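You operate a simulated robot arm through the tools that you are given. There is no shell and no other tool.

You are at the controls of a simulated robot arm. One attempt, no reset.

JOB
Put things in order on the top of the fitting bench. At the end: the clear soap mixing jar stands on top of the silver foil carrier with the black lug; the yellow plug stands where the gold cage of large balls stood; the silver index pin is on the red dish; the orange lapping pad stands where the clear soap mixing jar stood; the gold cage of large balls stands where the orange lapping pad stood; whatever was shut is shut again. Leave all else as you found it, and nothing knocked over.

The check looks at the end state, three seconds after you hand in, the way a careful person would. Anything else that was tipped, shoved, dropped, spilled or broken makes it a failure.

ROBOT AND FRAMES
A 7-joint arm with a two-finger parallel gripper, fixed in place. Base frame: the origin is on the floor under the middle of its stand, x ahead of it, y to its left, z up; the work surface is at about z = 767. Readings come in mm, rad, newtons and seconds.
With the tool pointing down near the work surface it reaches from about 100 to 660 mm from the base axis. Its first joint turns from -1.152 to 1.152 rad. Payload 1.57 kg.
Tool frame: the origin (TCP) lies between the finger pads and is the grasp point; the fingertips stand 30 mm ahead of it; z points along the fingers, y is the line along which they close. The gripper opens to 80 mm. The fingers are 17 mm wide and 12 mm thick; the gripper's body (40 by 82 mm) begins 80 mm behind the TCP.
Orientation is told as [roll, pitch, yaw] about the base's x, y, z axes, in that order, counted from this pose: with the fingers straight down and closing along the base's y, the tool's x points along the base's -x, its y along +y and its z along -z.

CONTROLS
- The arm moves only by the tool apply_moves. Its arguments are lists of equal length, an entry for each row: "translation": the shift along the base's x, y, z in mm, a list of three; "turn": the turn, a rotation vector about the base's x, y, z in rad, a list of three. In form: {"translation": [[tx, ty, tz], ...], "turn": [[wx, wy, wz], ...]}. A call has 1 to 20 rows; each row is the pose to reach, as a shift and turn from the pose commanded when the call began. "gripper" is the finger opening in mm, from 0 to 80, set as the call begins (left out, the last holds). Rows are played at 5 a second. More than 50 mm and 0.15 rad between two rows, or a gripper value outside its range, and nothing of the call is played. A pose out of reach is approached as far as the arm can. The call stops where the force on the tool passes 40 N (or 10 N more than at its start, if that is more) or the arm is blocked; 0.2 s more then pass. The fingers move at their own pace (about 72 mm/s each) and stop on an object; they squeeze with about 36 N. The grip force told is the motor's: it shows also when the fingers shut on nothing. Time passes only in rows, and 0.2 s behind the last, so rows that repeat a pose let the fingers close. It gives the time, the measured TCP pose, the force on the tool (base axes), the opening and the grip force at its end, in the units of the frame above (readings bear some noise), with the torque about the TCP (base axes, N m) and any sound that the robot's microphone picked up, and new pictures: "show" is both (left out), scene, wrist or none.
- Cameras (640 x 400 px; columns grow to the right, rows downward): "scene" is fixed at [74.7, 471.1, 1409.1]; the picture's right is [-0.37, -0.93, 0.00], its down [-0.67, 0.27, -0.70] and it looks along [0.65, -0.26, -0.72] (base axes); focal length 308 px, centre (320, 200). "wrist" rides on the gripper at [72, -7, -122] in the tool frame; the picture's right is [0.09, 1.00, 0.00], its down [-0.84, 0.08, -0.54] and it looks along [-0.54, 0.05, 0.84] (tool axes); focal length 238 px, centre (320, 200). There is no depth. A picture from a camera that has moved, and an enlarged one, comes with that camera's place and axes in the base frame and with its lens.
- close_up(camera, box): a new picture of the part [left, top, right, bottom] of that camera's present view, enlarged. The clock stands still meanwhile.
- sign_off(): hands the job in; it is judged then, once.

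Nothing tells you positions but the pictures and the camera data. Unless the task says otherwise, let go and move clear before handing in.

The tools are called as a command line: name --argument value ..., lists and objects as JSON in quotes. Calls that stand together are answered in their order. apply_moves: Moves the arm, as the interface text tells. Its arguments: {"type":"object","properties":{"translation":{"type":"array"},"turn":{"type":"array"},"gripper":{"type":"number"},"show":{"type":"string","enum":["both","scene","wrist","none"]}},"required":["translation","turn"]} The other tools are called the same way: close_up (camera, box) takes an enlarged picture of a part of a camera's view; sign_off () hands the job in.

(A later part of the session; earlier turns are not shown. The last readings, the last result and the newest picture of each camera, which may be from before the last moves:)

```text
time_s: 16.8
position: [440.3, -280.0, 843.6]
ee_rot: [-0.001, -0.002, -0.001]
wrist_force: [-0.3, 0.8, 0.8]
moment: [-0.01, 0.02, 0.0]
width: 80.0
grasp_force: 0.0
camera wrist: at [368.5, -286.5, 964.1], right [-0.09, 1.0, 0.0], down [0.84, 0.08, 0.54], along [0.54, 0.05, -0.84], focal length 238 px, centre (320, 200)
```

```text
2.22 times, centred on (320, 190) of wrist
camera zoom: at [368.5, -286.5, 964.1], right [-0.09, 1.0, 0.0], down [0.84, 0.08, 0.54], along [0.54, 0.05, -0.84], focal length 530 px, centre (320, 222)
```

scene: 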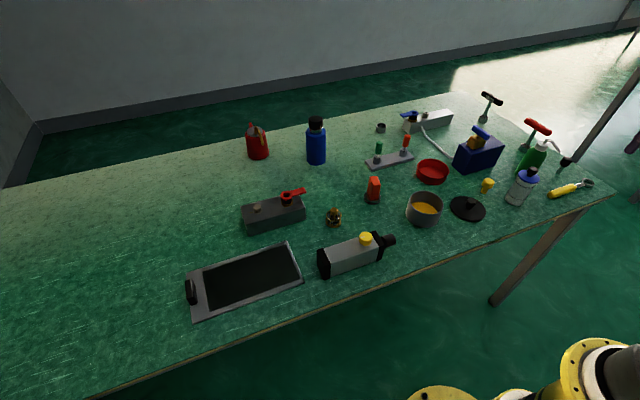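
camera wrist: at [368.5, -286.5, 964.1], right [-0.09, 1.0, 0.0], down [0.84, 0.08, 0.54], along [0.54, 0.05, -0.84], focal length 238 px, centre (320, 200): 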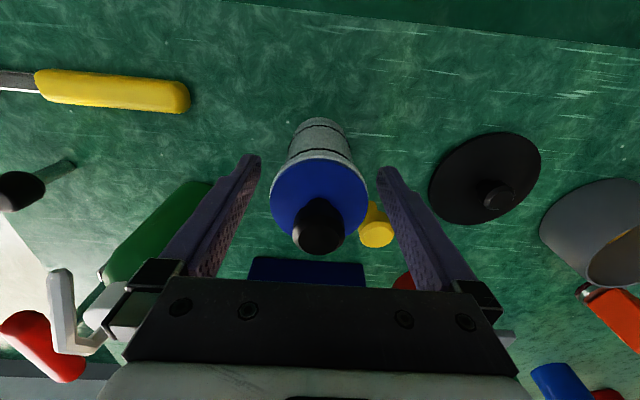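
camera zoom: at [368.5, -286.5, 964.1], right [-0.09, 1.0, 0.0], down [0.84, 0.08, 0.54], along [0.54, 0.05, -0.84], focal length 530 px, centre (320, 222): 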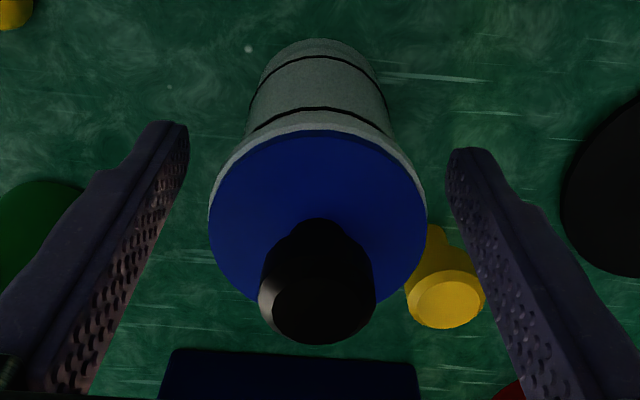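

The jar is centred between the fingers, so I'm closing on the rim.

apply_moves --translation '[[0, 0, 0], [0, 0, 0], [0, 0, 0], [0, 0, 0]]' --turn '[[0, 0, 0], [0, 0, 0], [0, 0, 0], [0, 0, 0]]' --gripper 40 --show "both"

close_up --camera "wrist" --box '[220, 100, 420, 280]'

close_up --camera "scene" --box '[490, 130, 560, 210]'

```text
time_s: 17.8
position: [440.7, -279.4, 843.0]
ee_rot: [-0.001, 0.0, -0.002]
wrist_force: [0.0, -0.5, 0.4]
moment: [-0.03, -0.02, -0.06]
width: 50.7
grasp_force: 36.0
camera wrist: at [368.5, -286.5, 964.2], right [-0.09, 1.0, 0.0], down [0.84, 0.08, 0.54], along [0.54, 0.05, -0.84], focal length 238 px, centre (320, 200)
```

scene: 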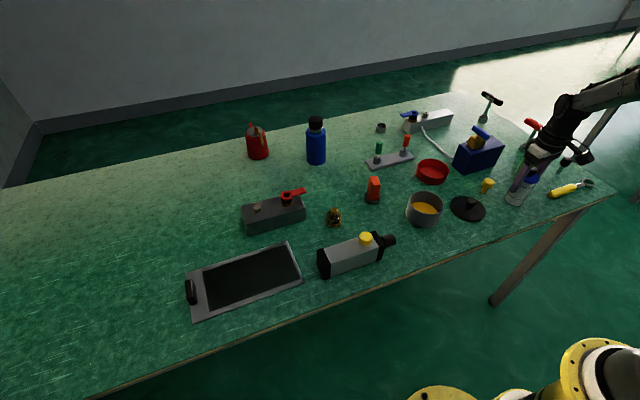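
wrist: 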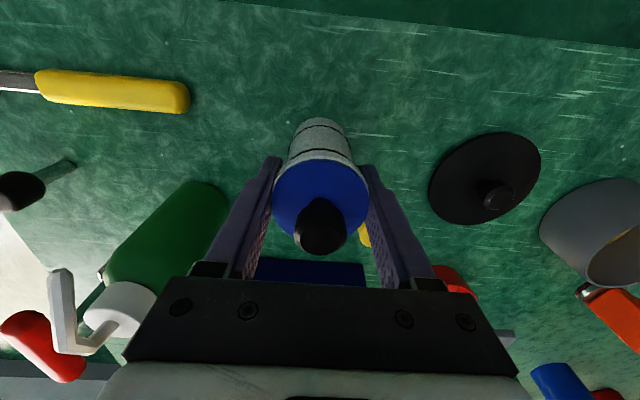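

```text
2.22 times, centred on (320, 190) of wrist
camera zoom: at [368.5, -286.5, 964.2], right [-0.09, 1.0, 0.0], down [0.84, 0.08, 0.54], along [0.54, 0.05, -0.84], focal length 530 px, centre (320, 222)
```

zoom: 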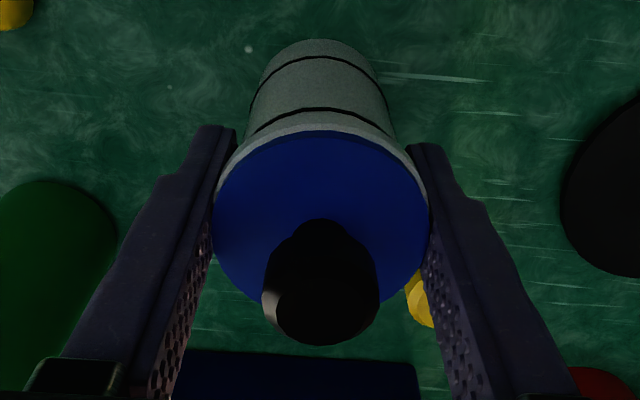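

```text
5.00 times, centred on (525, 170) of scene
camera zoom: at [74.7, 471.1, 1409.1], right [-0.37, -0.93, 0.0], down [-0.67, 0.27, -0.7], along [0.65, -0.26, -0.72], focal length 1538 px, centre (-705, 350)
```

zoom: 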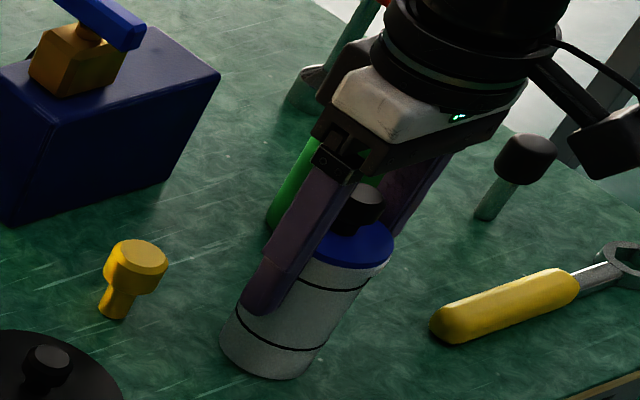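

The grip holds at 50.7 mm. I'll lift a little and check that the whole jar comes up.

apply_moves --translation '[[0, 0, 5], [0, 0, 12], [0, 0, 20], [0, 0, 20]]' --turn '[[0, 0, 0], [0, 0, 0], [0, 0, 0], [0, 0, 0]]' --show "both"

close_up --camera "scene" --box '[490, 130, 560, 210]'

close_up --camera "wrist" --box '[220, 100, 420, 280]'

```text
time_s: 18.8
position: [441.3, -278.4, 864.0]
ee_rot: [-0.002, -0.003, -0.002]
wrist_force: [-1.3, 0.1, -0.1]
moment: [0.01, -0.04, -0.01]
width: 50.8
grasp_force: 25.2
camera wrist: at [368.4, -286.1, 984.6], right [-0.09, 1.0, 0.0], down [0.84, 0.08, 0.54], along [0.54, 0.05, -0.84], focal length 238 px, centre (320, 200)
```

scene: 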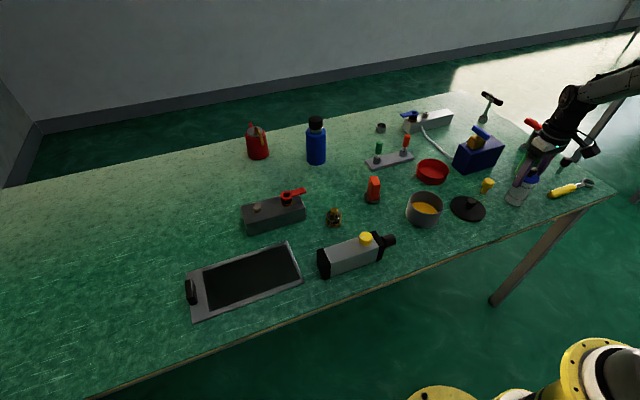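
wrist: 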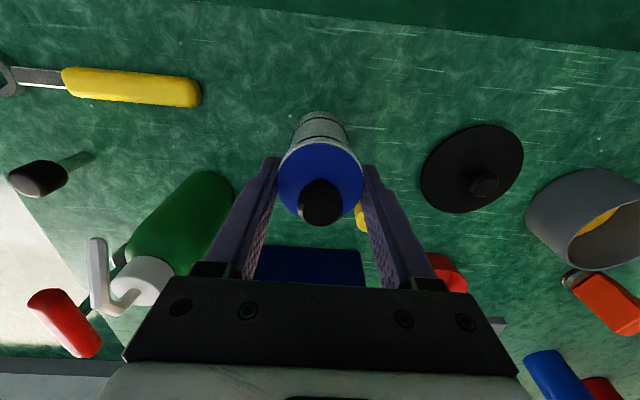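

```text
5.00 times, centred on (525, 170) of scene
camera zoom: at [74.7, 471.1, 1409.1], right [-0.37, -0.93, 0.0], down [-0.67, 0.27, -0.7], along [0.65, -0.26, -0.72], focal length 1538 px, centre (-705, 350)
```

zoom: 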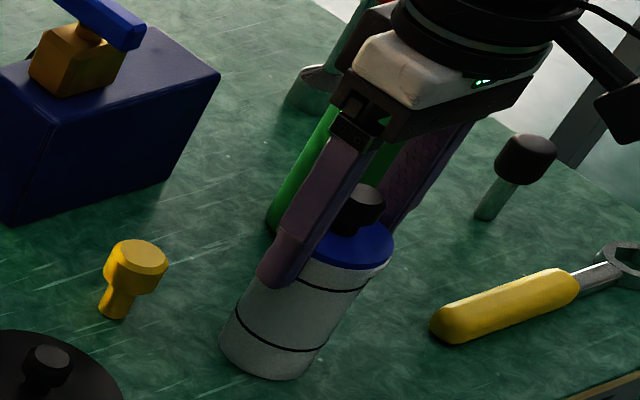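

```text
2.22 times, centred on (320, 190) of wrist
camera zoom: at [368.4, -286.1, 984.6], right [-0.09, 1.0, 0.0], down [0.84, 0.08, 0.54], along [0.54, 0.05, -0.84], focal length 530 px, centre (320, 222)
```

zoom: 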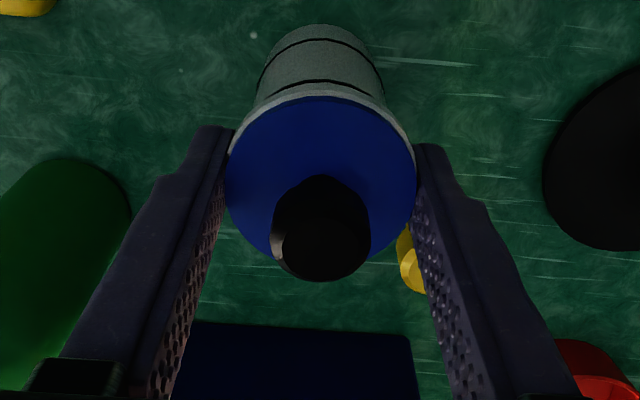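

The fingers slid up the wall and the jar stayed on the bench, so its wall is slippery. I'll open and check that it hasn't moved before trying another hold.

apply_moves --translation '[[0, 0, 0], [0, 0, 0]]' --turn '[[0, 0, 0], [0, 0, 0]]' --gripper 80 --show "none"

apply_moves --translation '[[0, 0, 15], [0, 0, 30], [0, 0, 45]]' --turn '[[0, 0, 0], [0, 0, 0], [0, 0, 0]]' --show "wrist"

close_up --camera "wrist" --box '[240, 80, 400, 220]'

close_up --camera "scene" --box '[490, 140, 560, 210]'

```text
time_s: 19.4
position: [440.4, -279.5, 863.1]
ee_rot: [0.0, 0.001, -0.003]
wrist_force: [-0.8, -0.4, -0.9]
moment: [-0.02, -0.02, -0.02]
width: 79.9
grasp_force: 0.0
```

```text
time_s: 20.2
position: [440.5, -277.0, 909.0]
ee_rot: [0.0, 0.0, -0.002]
wrist_force: [-0.8, -0.3, 0.3]
moment: [0.01, 0.0, 0.0]
width: 80.0
grasp_force: 0.1
camera wrist: at [368.4, -285.3, 1029.1], right [-0.09, 1.0, 0.0], down [0.84, 0.08, 0.54], along [0.54, 0.05, -0.84], focal length 238 px, centre (320, 200)
```

wrist: 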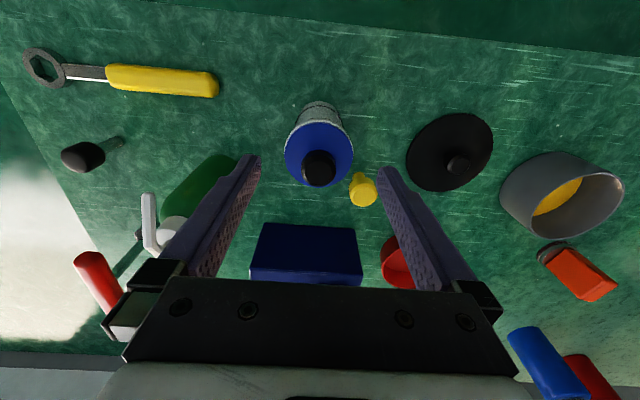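

```text
2.86 times, centred on (320, 150) of wrist
camera zoom: at [368.4, -285.3, 1029.1], right [-0.09, 1.0, 0.0], down [0.84, 0.08, 0.54], along [0.54, 0.05, -0.84], focal length 681 px, centre (320, 343)
```

zoom: 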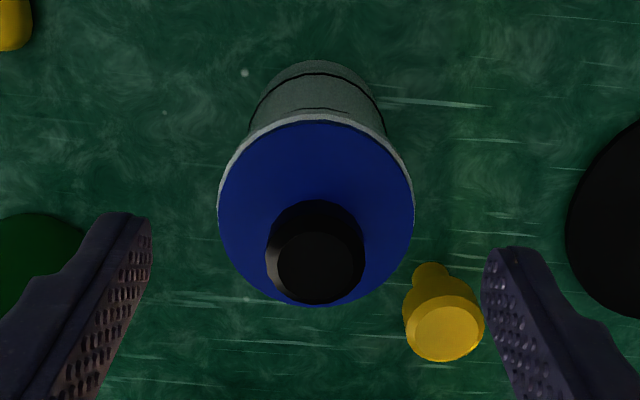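

```text
5.71 times, centred on (525, 175) of scene
camera zoom: at [74.7, 471.1, 1409.1], right [-0.37, -0.93, 0.0], down [-0.67, 0.27, -0.7], along [0.65, -0.26, -0.72], focal length 1758 px, centre (-851, 343)
```

zoom: 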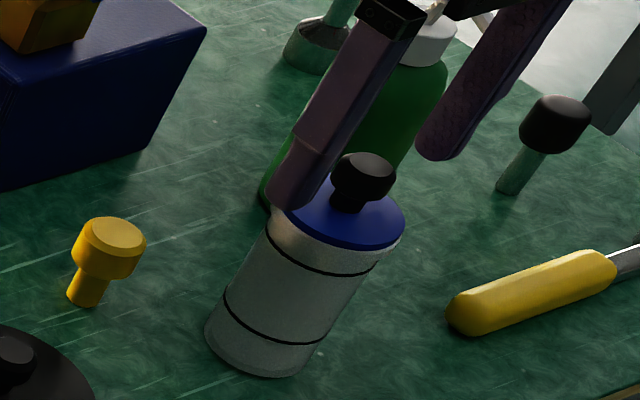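

The jar hasn't moved. I'll try the black knob instead, at z≈891, keeping the tips clear of the lid. The first lift will be tiny, to see whether the jar follows or only the lid.

apply_moves --translation '[[-1, 0, -9], [-1, 0, -17], [-1, 0, -17]]' --turn '[[0, 0, 0], [0, 0, 0], [0, 0, 0]]' --gripper 50 --show "wrist"

close_up --camera "wrist" --box '[240, 100, 400, 240]'

close_up --camera "scene" --box '[490, 140, 560, 210]'

```text
time_s: 21.0
position: [439.3, -277.8, 892.3]
ee_rot: [-0.001, -0.001, -0.003]
wrist_force: [-1.0, 0.6, 3.5]
moment: [0.08, 0.04, 0.02]
width: 49.8
grasp_force: 0.0
camera wrist: at [367.4, -285.6, 1013.1], right [-0.09, 1.0, 0.0], down [0.84, 0.08, 0.54], along [0.54, 0.05, -0.84], focal length 238 px, centre (320, 200)
```

wrist: 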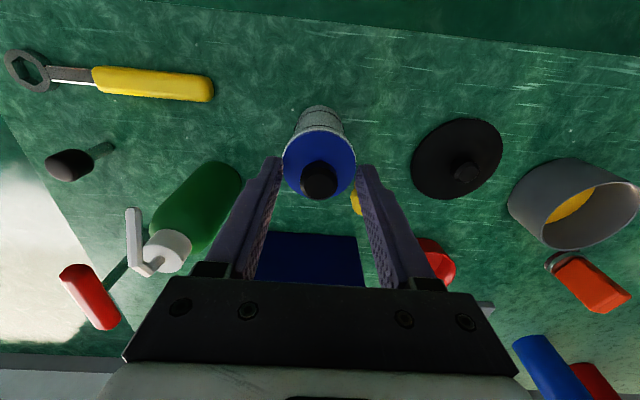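

```text
2.86 times, centred on (320, 170) of wrist
camera zoom: at [367.4, -285.6, 1013.1], right [-0.09, 1.0, 0.0], down [0.84, 0.08, 0.54], along [0.54, 0.05, -0.84], focal length 681 px, centre (320, 286)
```

zoom: 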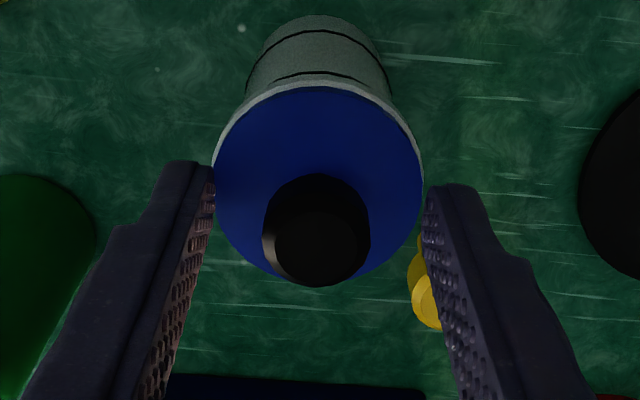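

```text
5.71 times, centred on (525, 175) of scene
camera zoom: at [74.6, 471.2, 1409.1], right [-0.37, -0.93, 0.0], down [-0.67, 0.27, -0.7], along [0.65, -0.26, -0.72], focal length 1758 px, centre (-851, 343)
```

zoom: 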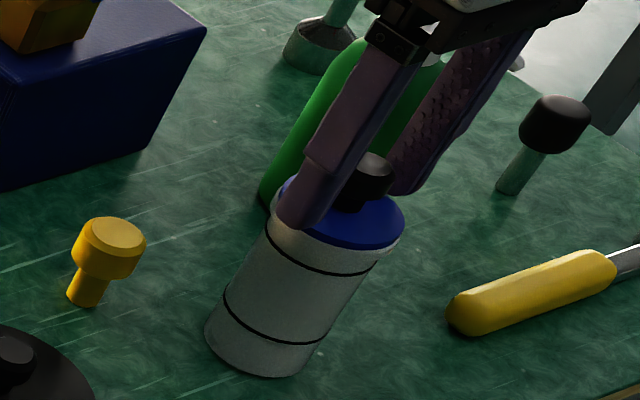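

The 3.5 N upward force suggests the tips are just touching the lid, so I'll rise a few mm before closing on the knob.

apply_moves --translation '[[0, 0, 4], [0, 0, 4]]' --turn '[[0, 0, 0], [0, 0, 0]]' --show "none"

```text
time_s: 21.6
position: [439.9, -278.7, 895.6]
ee_rot: [0.001, -0.002, -0.002]
wrist_force: [-0.3, 0.1, 0.2]
moment: [0.03, 0.0, -0.01]
width: 50.2
grasp_force: 0.2
```

That's clear of the lid, whose top is at about z=862. Now I'll close on the knob.

apply_moves --translation '[[0, 0, 0], [0, 0, 0], [0, 0, 0], [0, 0, 0]]' --turn '[[0, 0, 0], [0, 0, 0], [0, 0, 0], [0, 0, 0]]' --gripper 0 --show "both"

close_up --camera "wrist" --box '[240, 100, 400, 240]'

close_up --camera "scene" --box '[490, 140, 560, 210]'

```text
time_s: 22.6
position: [438.7, -280.0, 896.6]
ee_rot: [0.001, -0.001, -0.003]
wrist_force: [-0.7, 0.0, 0.6]
moment: [0.05, -0.01, 0.0]
width: 22.6
grasp_force: 34.9
camera wrist: at [367.6, -286.4, 1016.6], right [-0.09, 1.0, 0.0], down [0.84, 0.08, 0.54], along [0.54, 0.05, -0.84], focal length 238 px, centre (320, 200)
```

scene: 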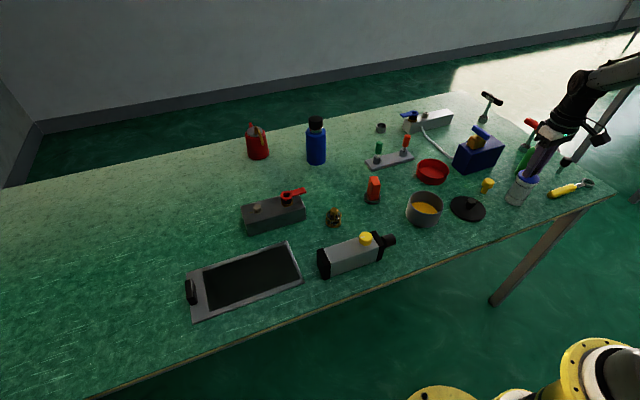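
wrist: 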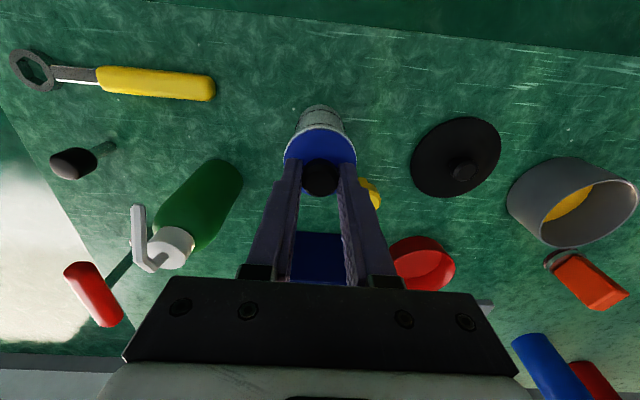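

```text
2.86 times, centred on (320, 170) of wrist
camera zoom: at [367.6, -286.4, 1016.6], right [-0.09, 1.0, 0.0], down [0.84, 0.08, 0.54], along [0.54, 0.05, -0.84], focal length 681 px, centre (320, 286)
```

zoom: 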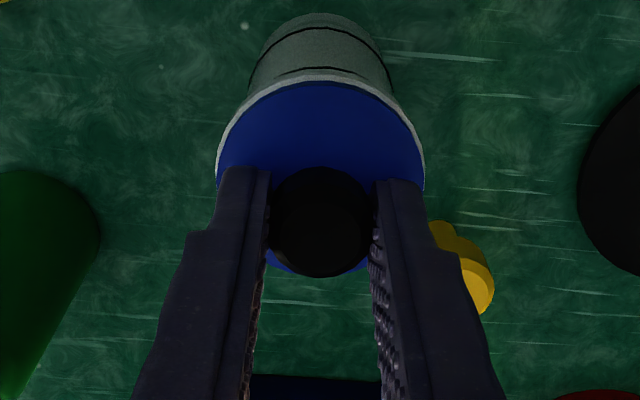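

```text
5.71 times, centred on (525, 175) of scene
camera zoom: at [74.7, 471.1, 1409.1], right [-0.37, -0.93, 0.0], down [-0.67, 0.27, -0.7], along [0.65, -0.26, -0.72], focal length 1758 px, centre (-851, 343)
```

zoom: 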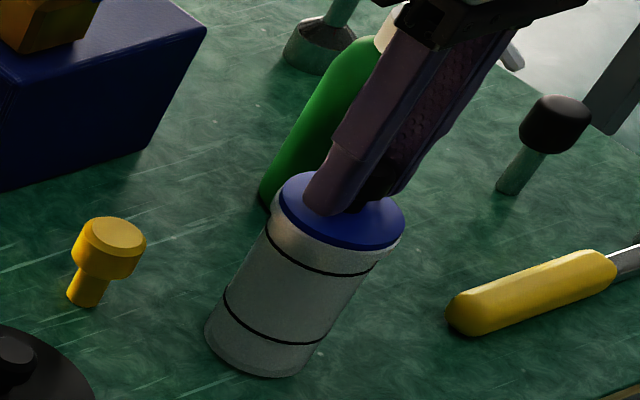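

The knob is gripped at 22.6 mm. I'll lift 5 mm slowly to see whether the jar follows.

apply_moves --translation '[[0, 0, 1], [0, 0, 3], [0, 0, 5], [0, 0, 5]]' --turn '[[0, 0, 0], [0, 0, 0], [0, 0, 0], [0, 0, 0]]' --show "both"

close_up --camera "wrist" --box '[240, 100, 400, 240]'

close_up --camera "scene" --box '[490, 140, 560, 210]'

```text
time_s: 23.6
position: [439.9, -279.2, 901.2]
ee_rot: [0.0, 0.0, -0.002]
wrist_force: [0.0, 0.2, -1.9]
moment: [0.02, -0.01, -0.01]
width: 22.3
grasp_force: 35.6
camera wrist: at [367.0, -286.2, 1021.3], right [-0.09, 1.0, 0.0], down [0.84, 0.08, 0.54], along [0.54, 0.05, -0.84], focal length 238 px, centre (320, 200)
```

scene: 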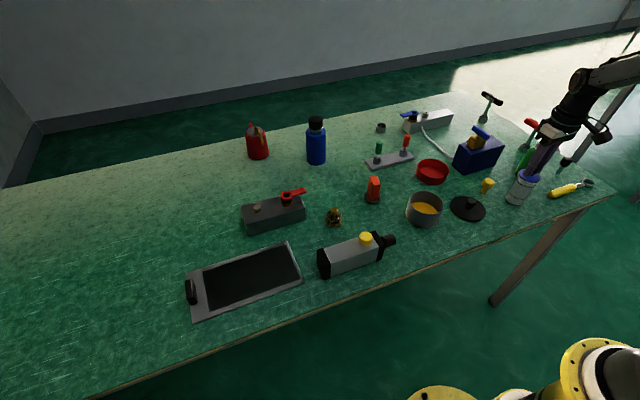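
wrist: 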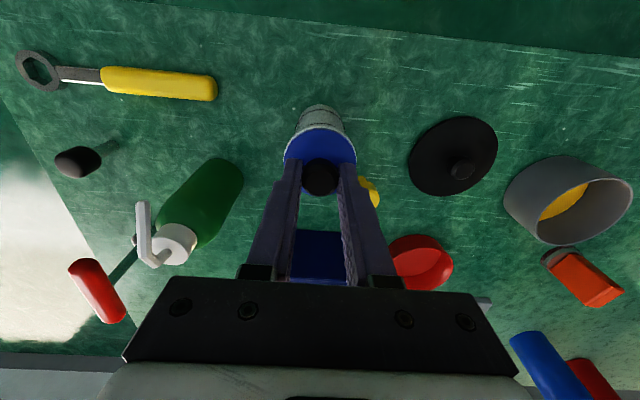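

```text
2.86 times, centred on (320, 170) of wrist
camera zoom: at [367.0, -286.2, 1021.3], right [-0.09, 1.0, 0.0], down [0.84, 0.08, 0.54], along [0.54, 0.05, -0.84], focal length 681 px, centre (320, 286)
```

zoom: 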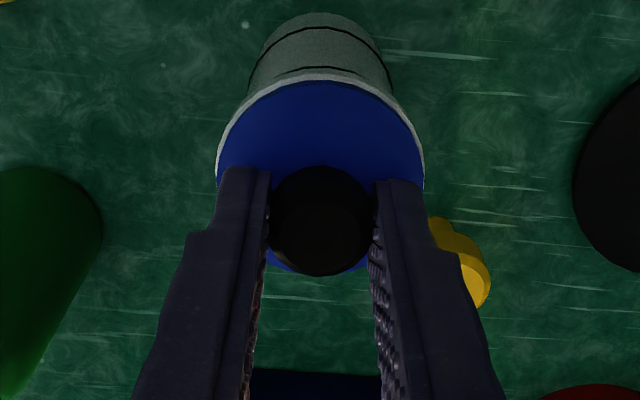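

```text
5.71 times, centred on (525, 175) of scene
camera zoom: at [74.7, 471.1, 1409.1], right [-0.37, -0.93, 0.0], down [-0.67, 0.27, -0.7], along [0.65, -0.26, -0.72], focal length 1758 px, centre (-851, 343)
```

zoom: 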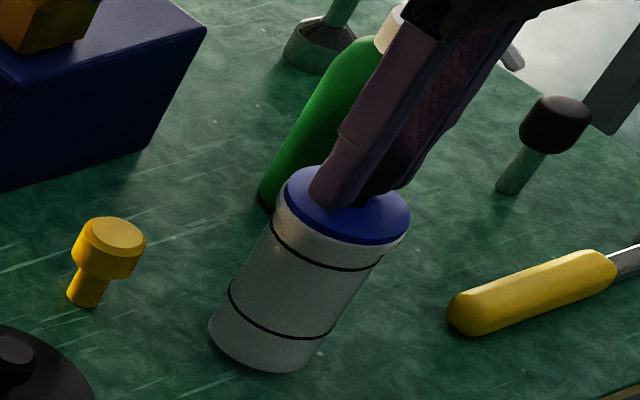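

The whole jar came up with the knob, about 2 N, so the lid is fast to the jar. I'll raise it well clear and carry it level towards the carrier.

apply_moves --translation '[[0, 0, 15], [0, 0, 40], [0, 0, 70], [0, 0, 100], [0, 0, 125], [0, 15, 130], [0, 40, 130], [0, 75, 130], [0, 110, 130], [0, 145, 130], [0, 180, 130], [0, 215, 130], [0, 250, 130], [0, 285, 130], [0, 315, 130], [0, 335, 130], [0, 340, 130]]' --turn '[[0, 0, 0], [0, 0, 0], [0, 0, 0], [0, 0, 0], [0, 0, 0], [0, 0, 0], [0, 0, 0], [0, 0, 0], [0, 0, 0], [0, 0, 0], [0, 0, 0], [0, 0, 0], [0, 0, 0], [0, 0, 0], [0, 0, 0], [0, 0, 0], [0, 0, 0]]' --show "both"

```text
time_s: 27.2
position: [438.2, 60.3, 1031.5]
ee_rot: [-0.001, -0.001, -0.001]
wrist_force: [0.0, 0.1, -1.5]
moment: [0.02, -0.01, 0.0]
width: 22.3
grasp_force: 35.0
camera wrist: at [366.0, 53.2, 1151.6], right [-0.09, 1.0, 0.0], down [0.84, 0.08, 0.54], along [0.54, 0.05, -0.84], focal length 238 px, centre (320, 200)
```

scene: 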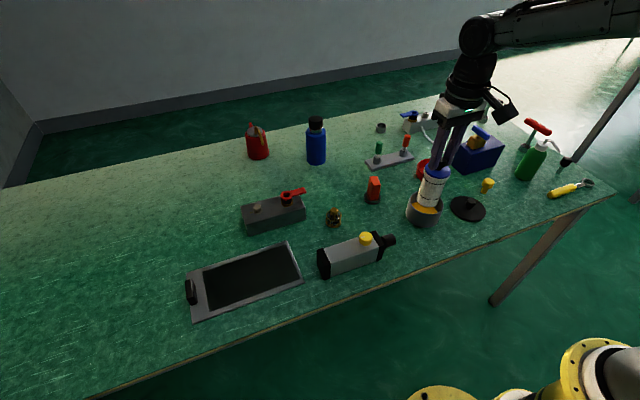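
wrist: 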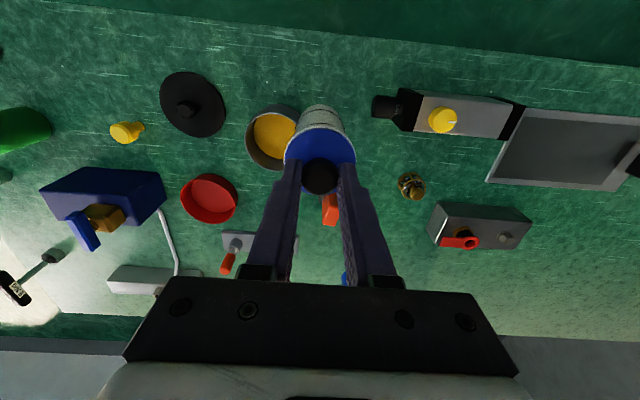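

The jar hangs level. I'll continue to above the carrier, aiming for about (472, 432).

apply_moves --translation '[[0, 15, 0], [2, 40, 0], [5, 75, 0], [8, 110, 0], [12, 145, 0], [16, 180, 0], [20, 215, 0], [24, 250, 0], [28, 285, 0], [30, 315, 0], [33, 345, 0], [34, 365, 0], [34, 372, 0], [34, 372, 0]]' --turn '[[0, 0, 0], [0, 0, 0], [0, 0, 0], [0, 0, 0], [0, 0, 0], [0, 0, 0], [0, 0, 0], [0, 0, 0], [0, 0, 0], [0, 0, 0], [0, 0, 0], [0, 0, 0], [0, 0, 0], [0, 0, 0]]' --show "both"

```text
time_s: 30.2
position: [460.4, 420.7, 1024.4]
ee_rot: [0.0, 0.001, -0.002]
wrist_force: [0.7, 0.3, -1.1]
moment: [0.02, -0.01, -0.04]
width: 22.3
grasp_force: 35.3
out of reach, approached as far as the arm can: row 12, 13, 14
camera wrist: at [387.5, 414.0, 1146.5], right [-0.09, 1.0, 0.0], down [0.84, 0.08, 0.54], along [0.54, 0.05, -0.84], focal length 238 px, centre (320, 200)
```

scene: 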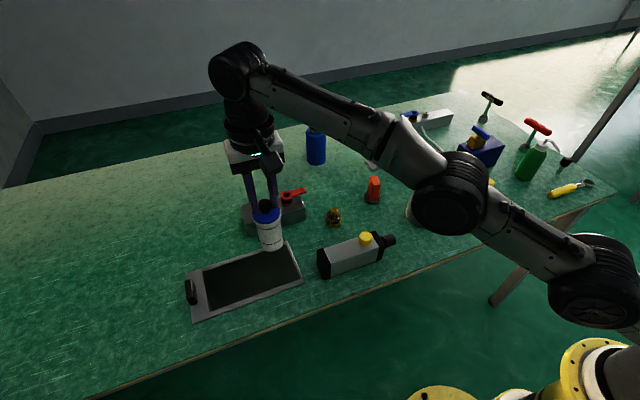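
wrist: 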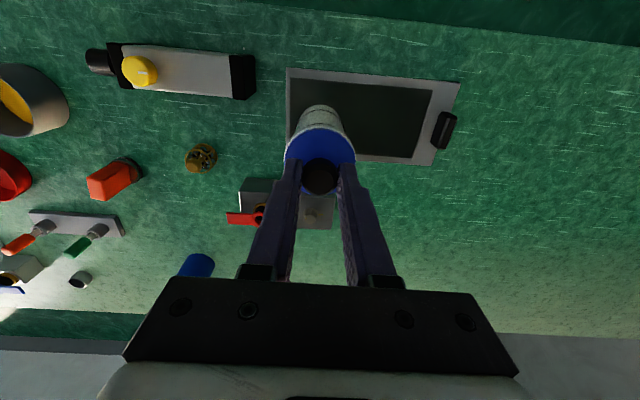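

At this height the reach ends around r≈624. I'm already over the carrier at (460, 421), and reach improves lower down. I'll take a small step down and check where I land.

apply_moves --translation '[[-8, -8, -15], [-8, -8, -40], [-8, -8, -40]]' --turn '[[0, 0, 0], [0, 0, 0], [0, 0, 0]]' --show "wrist"

```text
time_s: 31.0
position: [451.6, 412.1, 985.4]
ee_rot: [-0.002, 0.0, -0.003]
wrist_force: [-1.5, 0.4, -1.3]
moment: [0.03, -0.02, 0.06]
width: 22.2
grasp_force: 35.1
camera wrist: at [379.7, 405.3, 1107.3], right [-0.09, 1.0, 0.0], down [0.84, 0.08, 0.54], along [0.54, 0.05, -0.84], focal length 238 px, centre (320, 200)
```

wrist: 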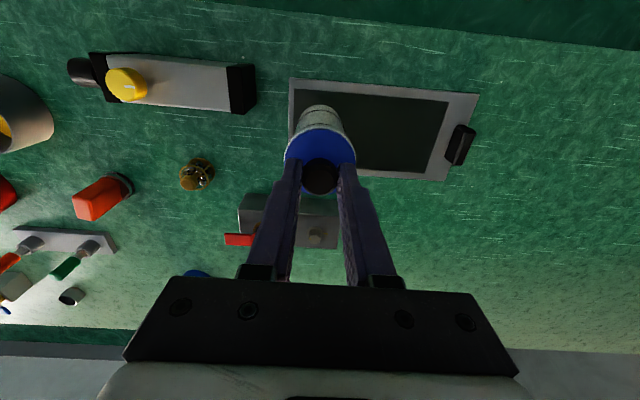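

The command was clipped to the reachable pose. I'll lower further and move out to about (468, 430), where the arm can reach.

apply_moves --translation '[[4, 5, -20], [10, 12, -40], [16, 19, -58], [16, 19, -58]]' --turn '[[0, 0, 0], [0, 0, 0], [0, 0, 0], [0, 0, 0]]' --show "both"

close_up --camera "wrist" --box '[220, 50, 500, 225]'

close_up --camera "scene" --box '[170, 150, 350, 330]'

```text
time_s: 32.0
position: [468.6, 431.9, 928.0]
ee_rot: [0.0, -0.001, -0.001]
wrist_force: [0.9, -0.1, -1.2]
moment: [-0.01, 0.02, 0.0]
width: 22.3
grasp_force: 35.0
camera wrist: at [395.9, 424.1, 1049.0], right [-0.09, 1.0, 0.0], down [0.84, 0.08, 0.54], along [0.54, 0.05, -0.84], focal length 238 px, centre (320, 200)
```

scene: 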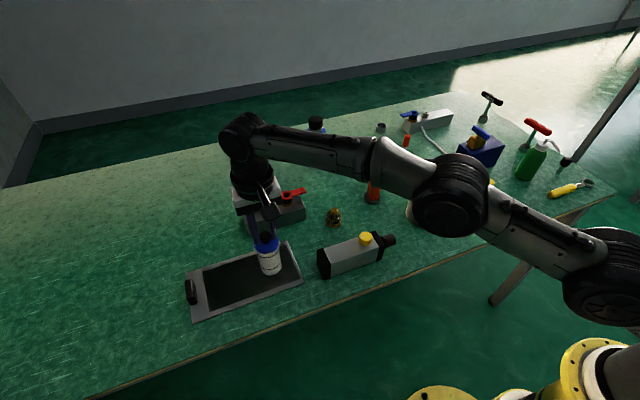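
wrist: 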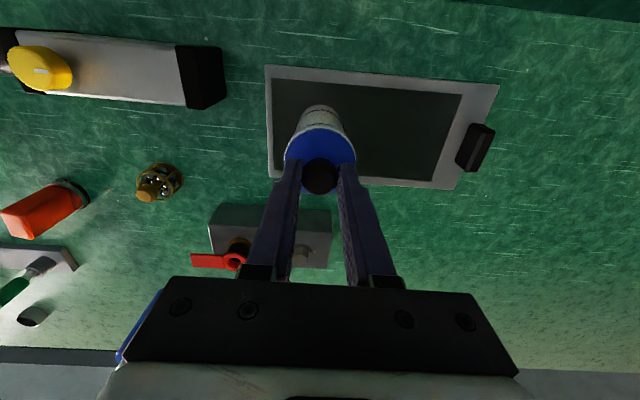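

```text
2.29 times, centred on (360, 138) of wrist
camera zoom: at [395.9, 424.1, 1049.0], right [-0.09, 1.0, 0.0], down [0.84, 0.08, 0.54], along [0.54, 0.05, -0.84], focal length 545 px, centre (229, 343)
```

zoom: 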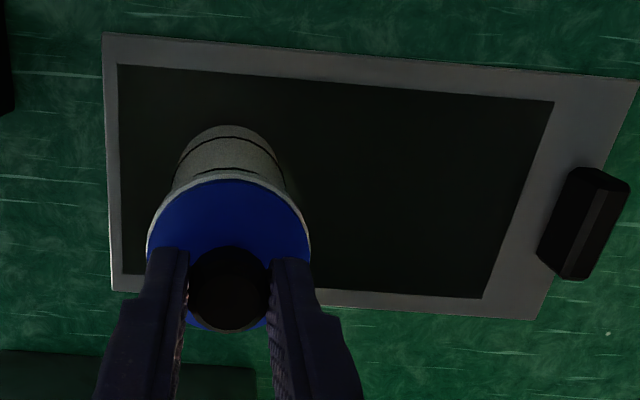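

```text
2.22 times, centred on (260, 240) of scene
camera zoom: at [74.7, 471.1, 1409.1], right [-0.37, -0.93, 0.0], down [-0.67, 0.27, -0.7], along [0.65, -0.26, -0.72], focal length 684 px, centre (453, 111)
```

zoom: 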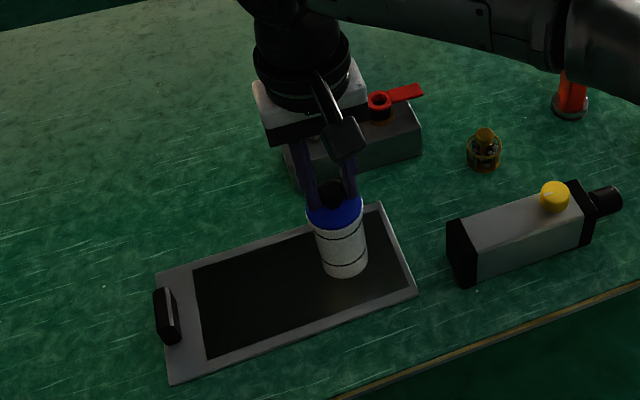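

The jar is centred over the black foil area, about 20 mm above it. I'll lower gently until the load comes off.

apply_moves --translation '[[0, 0, -6], [0, 0, -12], [0, 0, -17], [0, 0, -19], [0, 0, -19]]' --turn '[[0, 0, 0], [0, 0, 0], [0, 0, 0], [0, 0, 0], [0, 0, 0]]' --show "none"

apply_moves --translation '[[0, 0, -1], [0, 0, -2], [0, 0, -2]]' --turn '[[0, 0, 0], [0, 0, 0], [0, 0, 0]]' --show "none"

```text
time_s: 33.2
position: [467.5, 432.2, 909.0]
ee_rot: [0.001, -0.001, -0.001]
wrist_force: [-0.3, -0.8, -1.8]
moment: [0.02, -0.01, -0.01]
width: 22.6
grasp_force: 35.2
```

```text
time_s: 34.0
position: [469.1, 430.3, 905.9]
ee_rot: [-0.001, -0.001, -0.002]
wrist_force: [0.9, 1.2, -1.6]
moment: [0.01, 0.0, 0.01]
width: 22.3
grasp_force: 34.9
```

Still hanging at z≈906, so I'll keep lowering in small steps.

apply_moves --translation '[[0, 0, -1], [0, 0, -2], [0, 0, -2]]' --turn '[[0, 0, 0], [0, 0, 0], [0, 0, 0]]' --show "none"

apply_moves --translation '[[0, 0, -1], [0, 0, -1]]' --turn '[[0, 0, 0], [0, 0, 0]]' --show "wrist"

close_up --camera "scene" --box '[200, 210, 320, 310]'

```text
time_s: 34.8
position: [468.4, 431.1, 904.4]
ee_rot: [0.001, -0.002, -0.004]
wrist_force: [0.2, 0.0, 1.8]
moment: [-0.04, 0.03, -0.01]
width: 22.4
grasp_force: 34.6
```

```text
time_s: 35.4
position: [467.8, 431.0, 904.7]
ee_rot: [0.001, -0.001, -0.001]
wrist_force: [-1.5, -2.5, 8.0]
moment: [-0.21, 0.2, 0.0]
width: 22.2
grasp_force: 35.4
camera wrist: at [395.7, 423.9, 1025.1], right [-0.09, 1.0, 0.0], down [0.84, 0.08, 0.54], along [0.54, 0.05, -0.84], focal length 238 px, centre (320, 200)
```

wrist: 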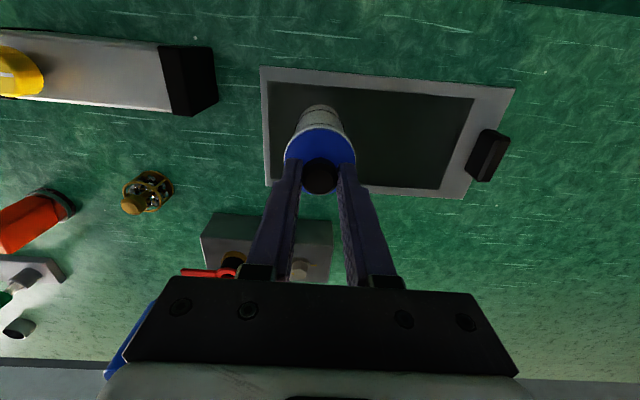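

```text
4.00 times, centred on (260, 260) of scene
camera zoom: at [74.5, 471.0, 1409.1], right [-0.37, -0.93, 0.0], down [-0.67, 0.27, -0.7], along [0.65, -0.26, -0.72], focal length 1231 px, centre (560, -40)
```

zoom: 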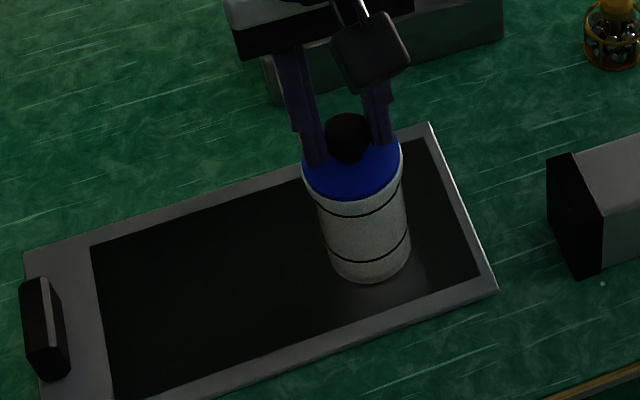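

The jar is standing on the carrier. I'll ease the pressure, open and rise straight up.

apply_moves --translation '[[0, 0, 1], [0, 0, 1]]' --turn '[[0, 0, 0], [0, 0, 0]]' --show "none"

apply_moves --translation '[[0, 0, 0], [0, 0, 0], [0, 0, 0]]' --turn '[[0, 0, 0], [0, 0, 0], [0, 0, 0]]' --gripper 50 --show "none"

apply_moves --translation '[[0, 0, 15], [-5, -5, 35], [-15, -15, 60], [-25, -25, 80], [-25, -25, 80]]' --turn '[[0, 0, 0], [0, 0, 0], [0, 0, 0], [0, 0, 0], [0, 0, 0]]' --show "both"

close_up --camera "scene" --box '[200, 210, 320, 310]'

```text
time_s: 36.0
position: [468.3, 431.0, 904.8]
ee_rot: [0.001, -0.001, -0.002]
wrist_force: [-1.5, -0.3, 4.1]
moment: [0.06, 0.03, 0.03]
width: 22.1
grasp_force: 35.0
```

```text
time_s: 36.8
position: [468.8, 430.8, 904.1]
ee_rot: [0.001, -0.002, -0.001]
wrist_force: [0.9, 0.1, 0.4]
moment: [-0.01, 0.01, -0.03]
width: 49.8
grasp_force: 0.0
```

```text
time_s: 38.0
position: [441.7, 404.6, 984.9]
ee_rot: [-0.001, 0.0, -0.001]
wrist_force: [-0.9, 0.7, 0.6]
moment: [0.01, 0.0, 0.01]
width: 50.0
grasp_force: 0.1
camera wrist: at [371.2, 397.6, 1106.1], right [-0.09, 1.0, 0.0], down [0.84, 0.08, 0.54], along [0.54, 0.05, -0.84], focal length 238 px, centre (320, 200)
```

scene: 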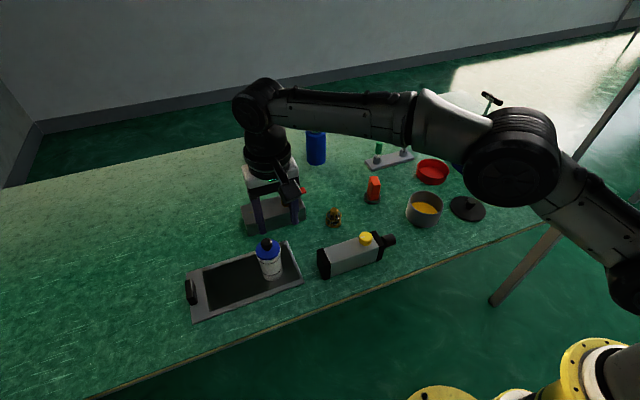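
wrist: 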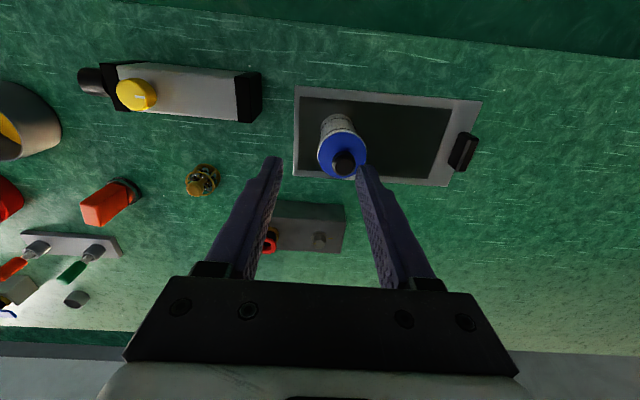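

```text
4.00 times, centred on (260, 260) of scene
camera zoom: at [74.7, 471.1, 1409.1], right [-0.37, -0.93, 0.0], down [-0.67, 0.27, -0.7], along [0.65, -0.26, -0.72], focal length 1231 px, centre (560, -40)
```

zoom: 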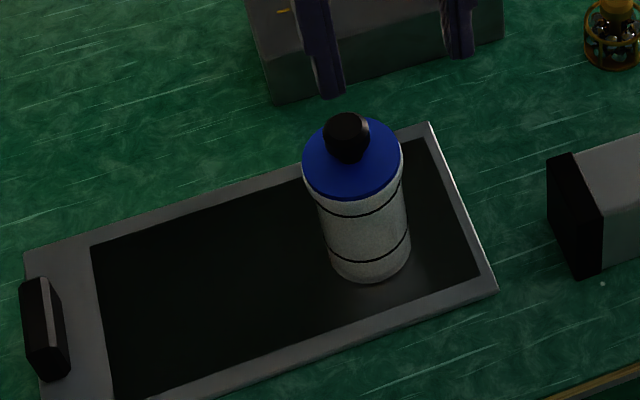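

The jar now stands on the carrier. Next is the orange pad near (599, 99), so I'll go above it to measure.

apply_moves --translation '[[5, -35, 0], [15, -70, 0], [28, -105, 0], [42, -140, 0], [56, -175, 0], [70, -210, 0], [85, -245, 0], [100, -280, 0], [112, -305, 0], [112, -305, 0]]' --turn '[[0, 0, 0], [0, 0, 0], [0, 0, 0], [0, 0, 0], [0, 0, 0], [0, 0, 0], [0, 0, 0], [0, 0, 0], [0, 0, 0], [0, 0, 0]]' --gripper 80 --show "both"

close_up --camera "wrist" --box '[250, 80, 390, 220]'

close_up --camera "scene" --box '[350, 165, 400, 215]'

```text
time_s: 40.2
position: [556.0, 101.4, 985.9]
ee_rot: [0.0, 0.0, 0.0]
wrist_force: [-0.3, 0.4, 0.0]
moment: [0.0, -0.02, 0.01]
width: 80.2
grasp_force: 0.0
camera wrist: at [483.3, 94.3, 1105.9], right [-0.09, 1.0, 0.0], down [0.84, 0.08, 0.54], along [0.54, 0.05, -0.84], focal length 238 px, centre (320, 200)
```

scene: 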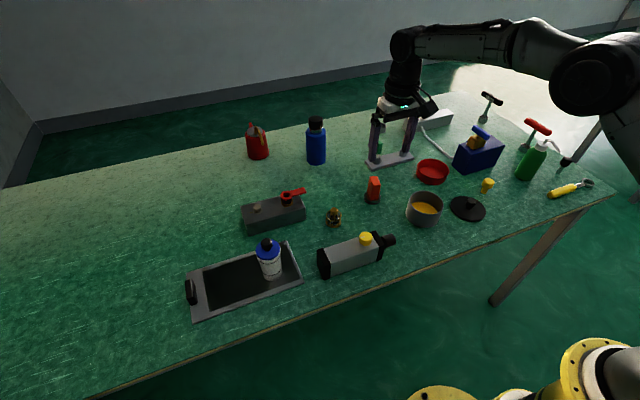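
wrist: 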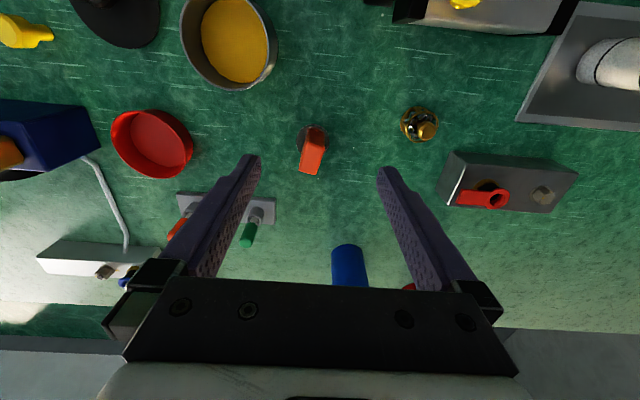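

```text
2.86 times, centred on (320, 150) of wrist
camera zoom: at [483.3, 94.3, 1105.9], right [-0.09, 1.0, 0.0], down [0.84, 0.08, 0.54], along [0.54, 0.05, -0.84], focal length 681 px, centre (320, 343)
```

zoom: 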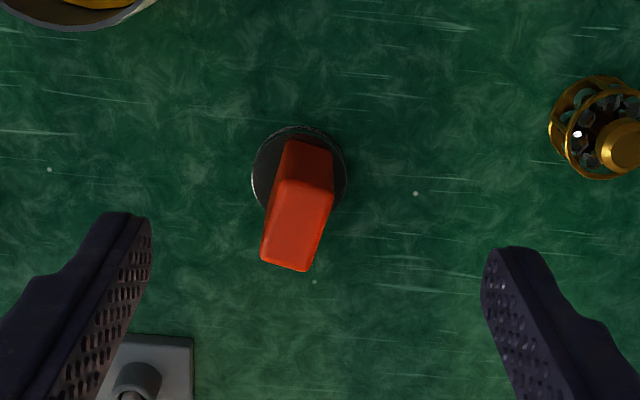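

```text
8.00 times, centred on (375, 190) of scene
camera zoom: at [74.7, 471.1, 1409.1], right [-0.37, -0.93, 0.0], down [-0.67, 0.27, -0.7], along [0.65, -0.26, -0.72], focal length 2462 px, centre (-120, 280)
```

zoom: 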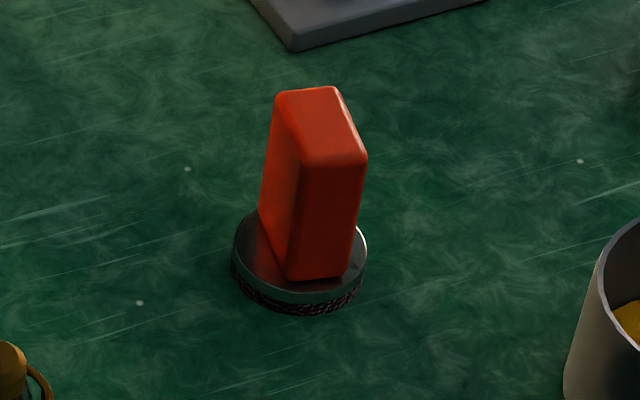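

The pad is a disc of about 47 mm with an orange block on top, roughly 22 × 38 mm with its top at z≈838. It's centred near (597.5, 94.5) and turned about -9.5°. I'll move over it with the gripper turned to match.

apply_moves --translation '[[10, -2, -15], [20, -4, -30], [30, -5, -50], [41, -6.5, -70], [41, -6.5, -85], [41, -6.5, -85]]' --turn '[[0, 0, -0.04], [0, 0, -0.08], [0, 0, -0.13], [0, 0, -0.166], [0, 0, -0.166], [0, 0, -0.166]]' --show "both"

close_up --camera "wrist" --box '[240, 80, 400, 240]'

```text
time_s: 41.6
position: [595.9, 94.5, 900.6]
ee_rot: [-0.001, -0.002, -0.167]
wrist_force: [-2.0, 0.0, -0.6]
moment: [0.01, -0.04, -0.01]
width: 80.0
grasp_force: 0.0
camera wrist: at [523.7, 98.9, 1021.0], right [0.08, 1.0, 0.0], down [0.84, -0.06, 0.54], along [0.54, -0.04, -0.84], focal length 238 px, centre (320, 200)
```

scene: 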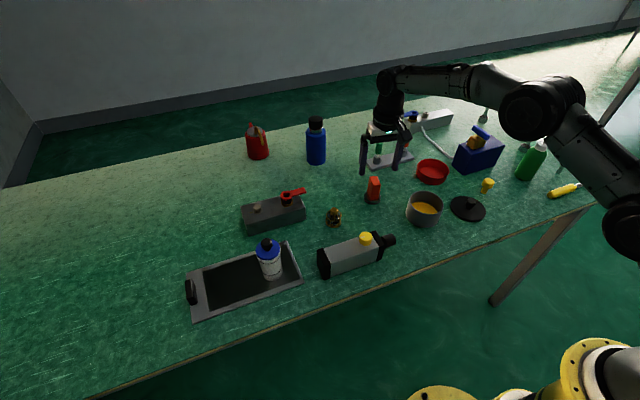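
wrist: 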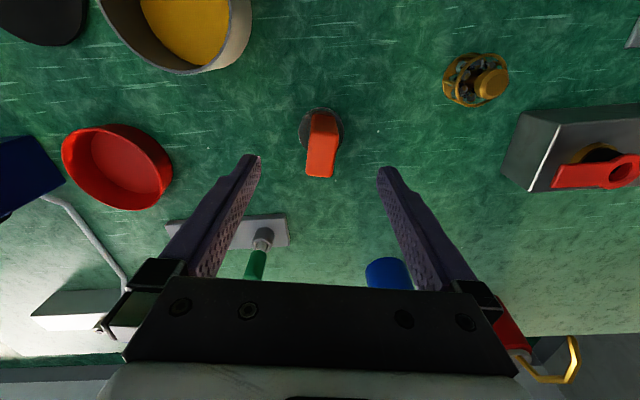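

```text
2.50 times, centred on (320, 160) of wrist
camera zoom: at [523.7, 98.9, 1021.0], right [0.08, 1.0, 0.0], down [0.84, -0.06, 0.54], along [0.54, -0.04, -0.84], focal length 596 px, centre (320, 300)
```

zoom: 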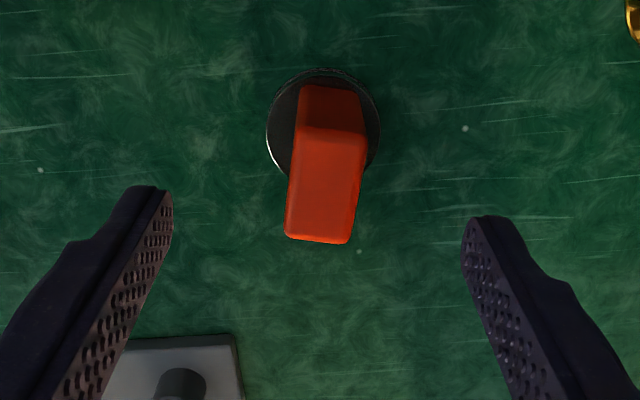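

Aligned. I'll lower to z≈818, well above the base disc, and grip the block.

apply_moves --translation '[[0, 0, -30], [0, 0, -60], [0, 0, -82], [0, 0, -82]]' --turn '[[0, 0, 0], [0, 0, 0], [0, 0, 0], [0, 0, 0]]' --show "wrist"

apply_moves --translation '[[0, 0, 0], [0, 0, 0], [0, 0, 0], [0, 0, 0]]' --turn '[[0, 0, 0], [0, 0, 0], [0, 0, 0], [0, 0, 0]]' --gripper 0 --show "wrist"

close_up --camera "scene" --box '[340, 145, 400, 215]'

```text
time_s: 42.6
position: [595.9, 94.7, 818.6]
ee_rot: [0.0, -0.003, -0.167]
wrist_force: [0.2, 0.4, -0.9]
moment: [0.0, 0.0, -0.01]
width: 80.3
grasp_force: 0.0
camera wrist: at [524.4, 99.3, 938.5], right [0.07, 1.0, 0.0], down [0.84, -0.06, 0.54], along [0.54, -0.04, -0.84], focal length 238 px, centre (320, 200)
```

wrist: 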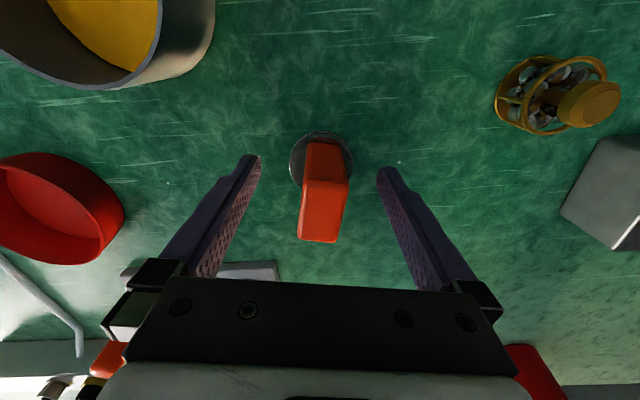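

```text
time_s: 43.6
position: [596.0, 94.8, 820.0]
ee_rot: [0.001, -0.003, -0.167]
wrist_force: [-1.0, 1.0, 2.3]
moment: [0.08, -0.01, 0.0]
width: 23.7
grasp_force: 36.1
camera wrist: at [524.3, 99.6, 938.9], right [0.07, 1.0, 0.0], down [0.84, -0.06, 0.54], along [0.54, -0.04, -0.84], focal length 238 px, centre (320, 200)
```

wrist: 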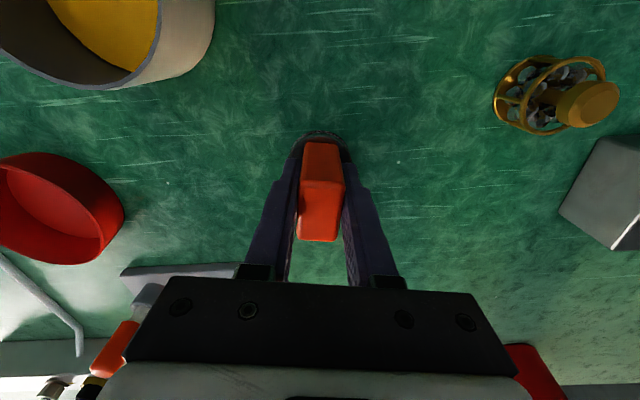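

```text
5.71 times, centred on (370, 180) of scene
camera zoom: at [74.6, 471.2, 1409.1], right [-0.37, -0.93, 0.0], down [-0.67, 0.27, -0.7], along [0.65, -0.26, -0.72], focal length 1758 px, centre (34, 314)
```

zoom: 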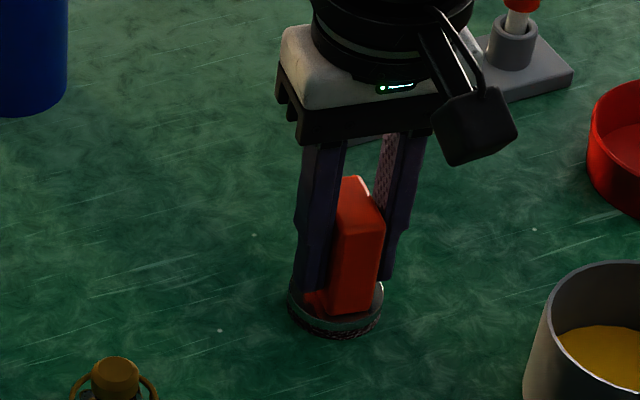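

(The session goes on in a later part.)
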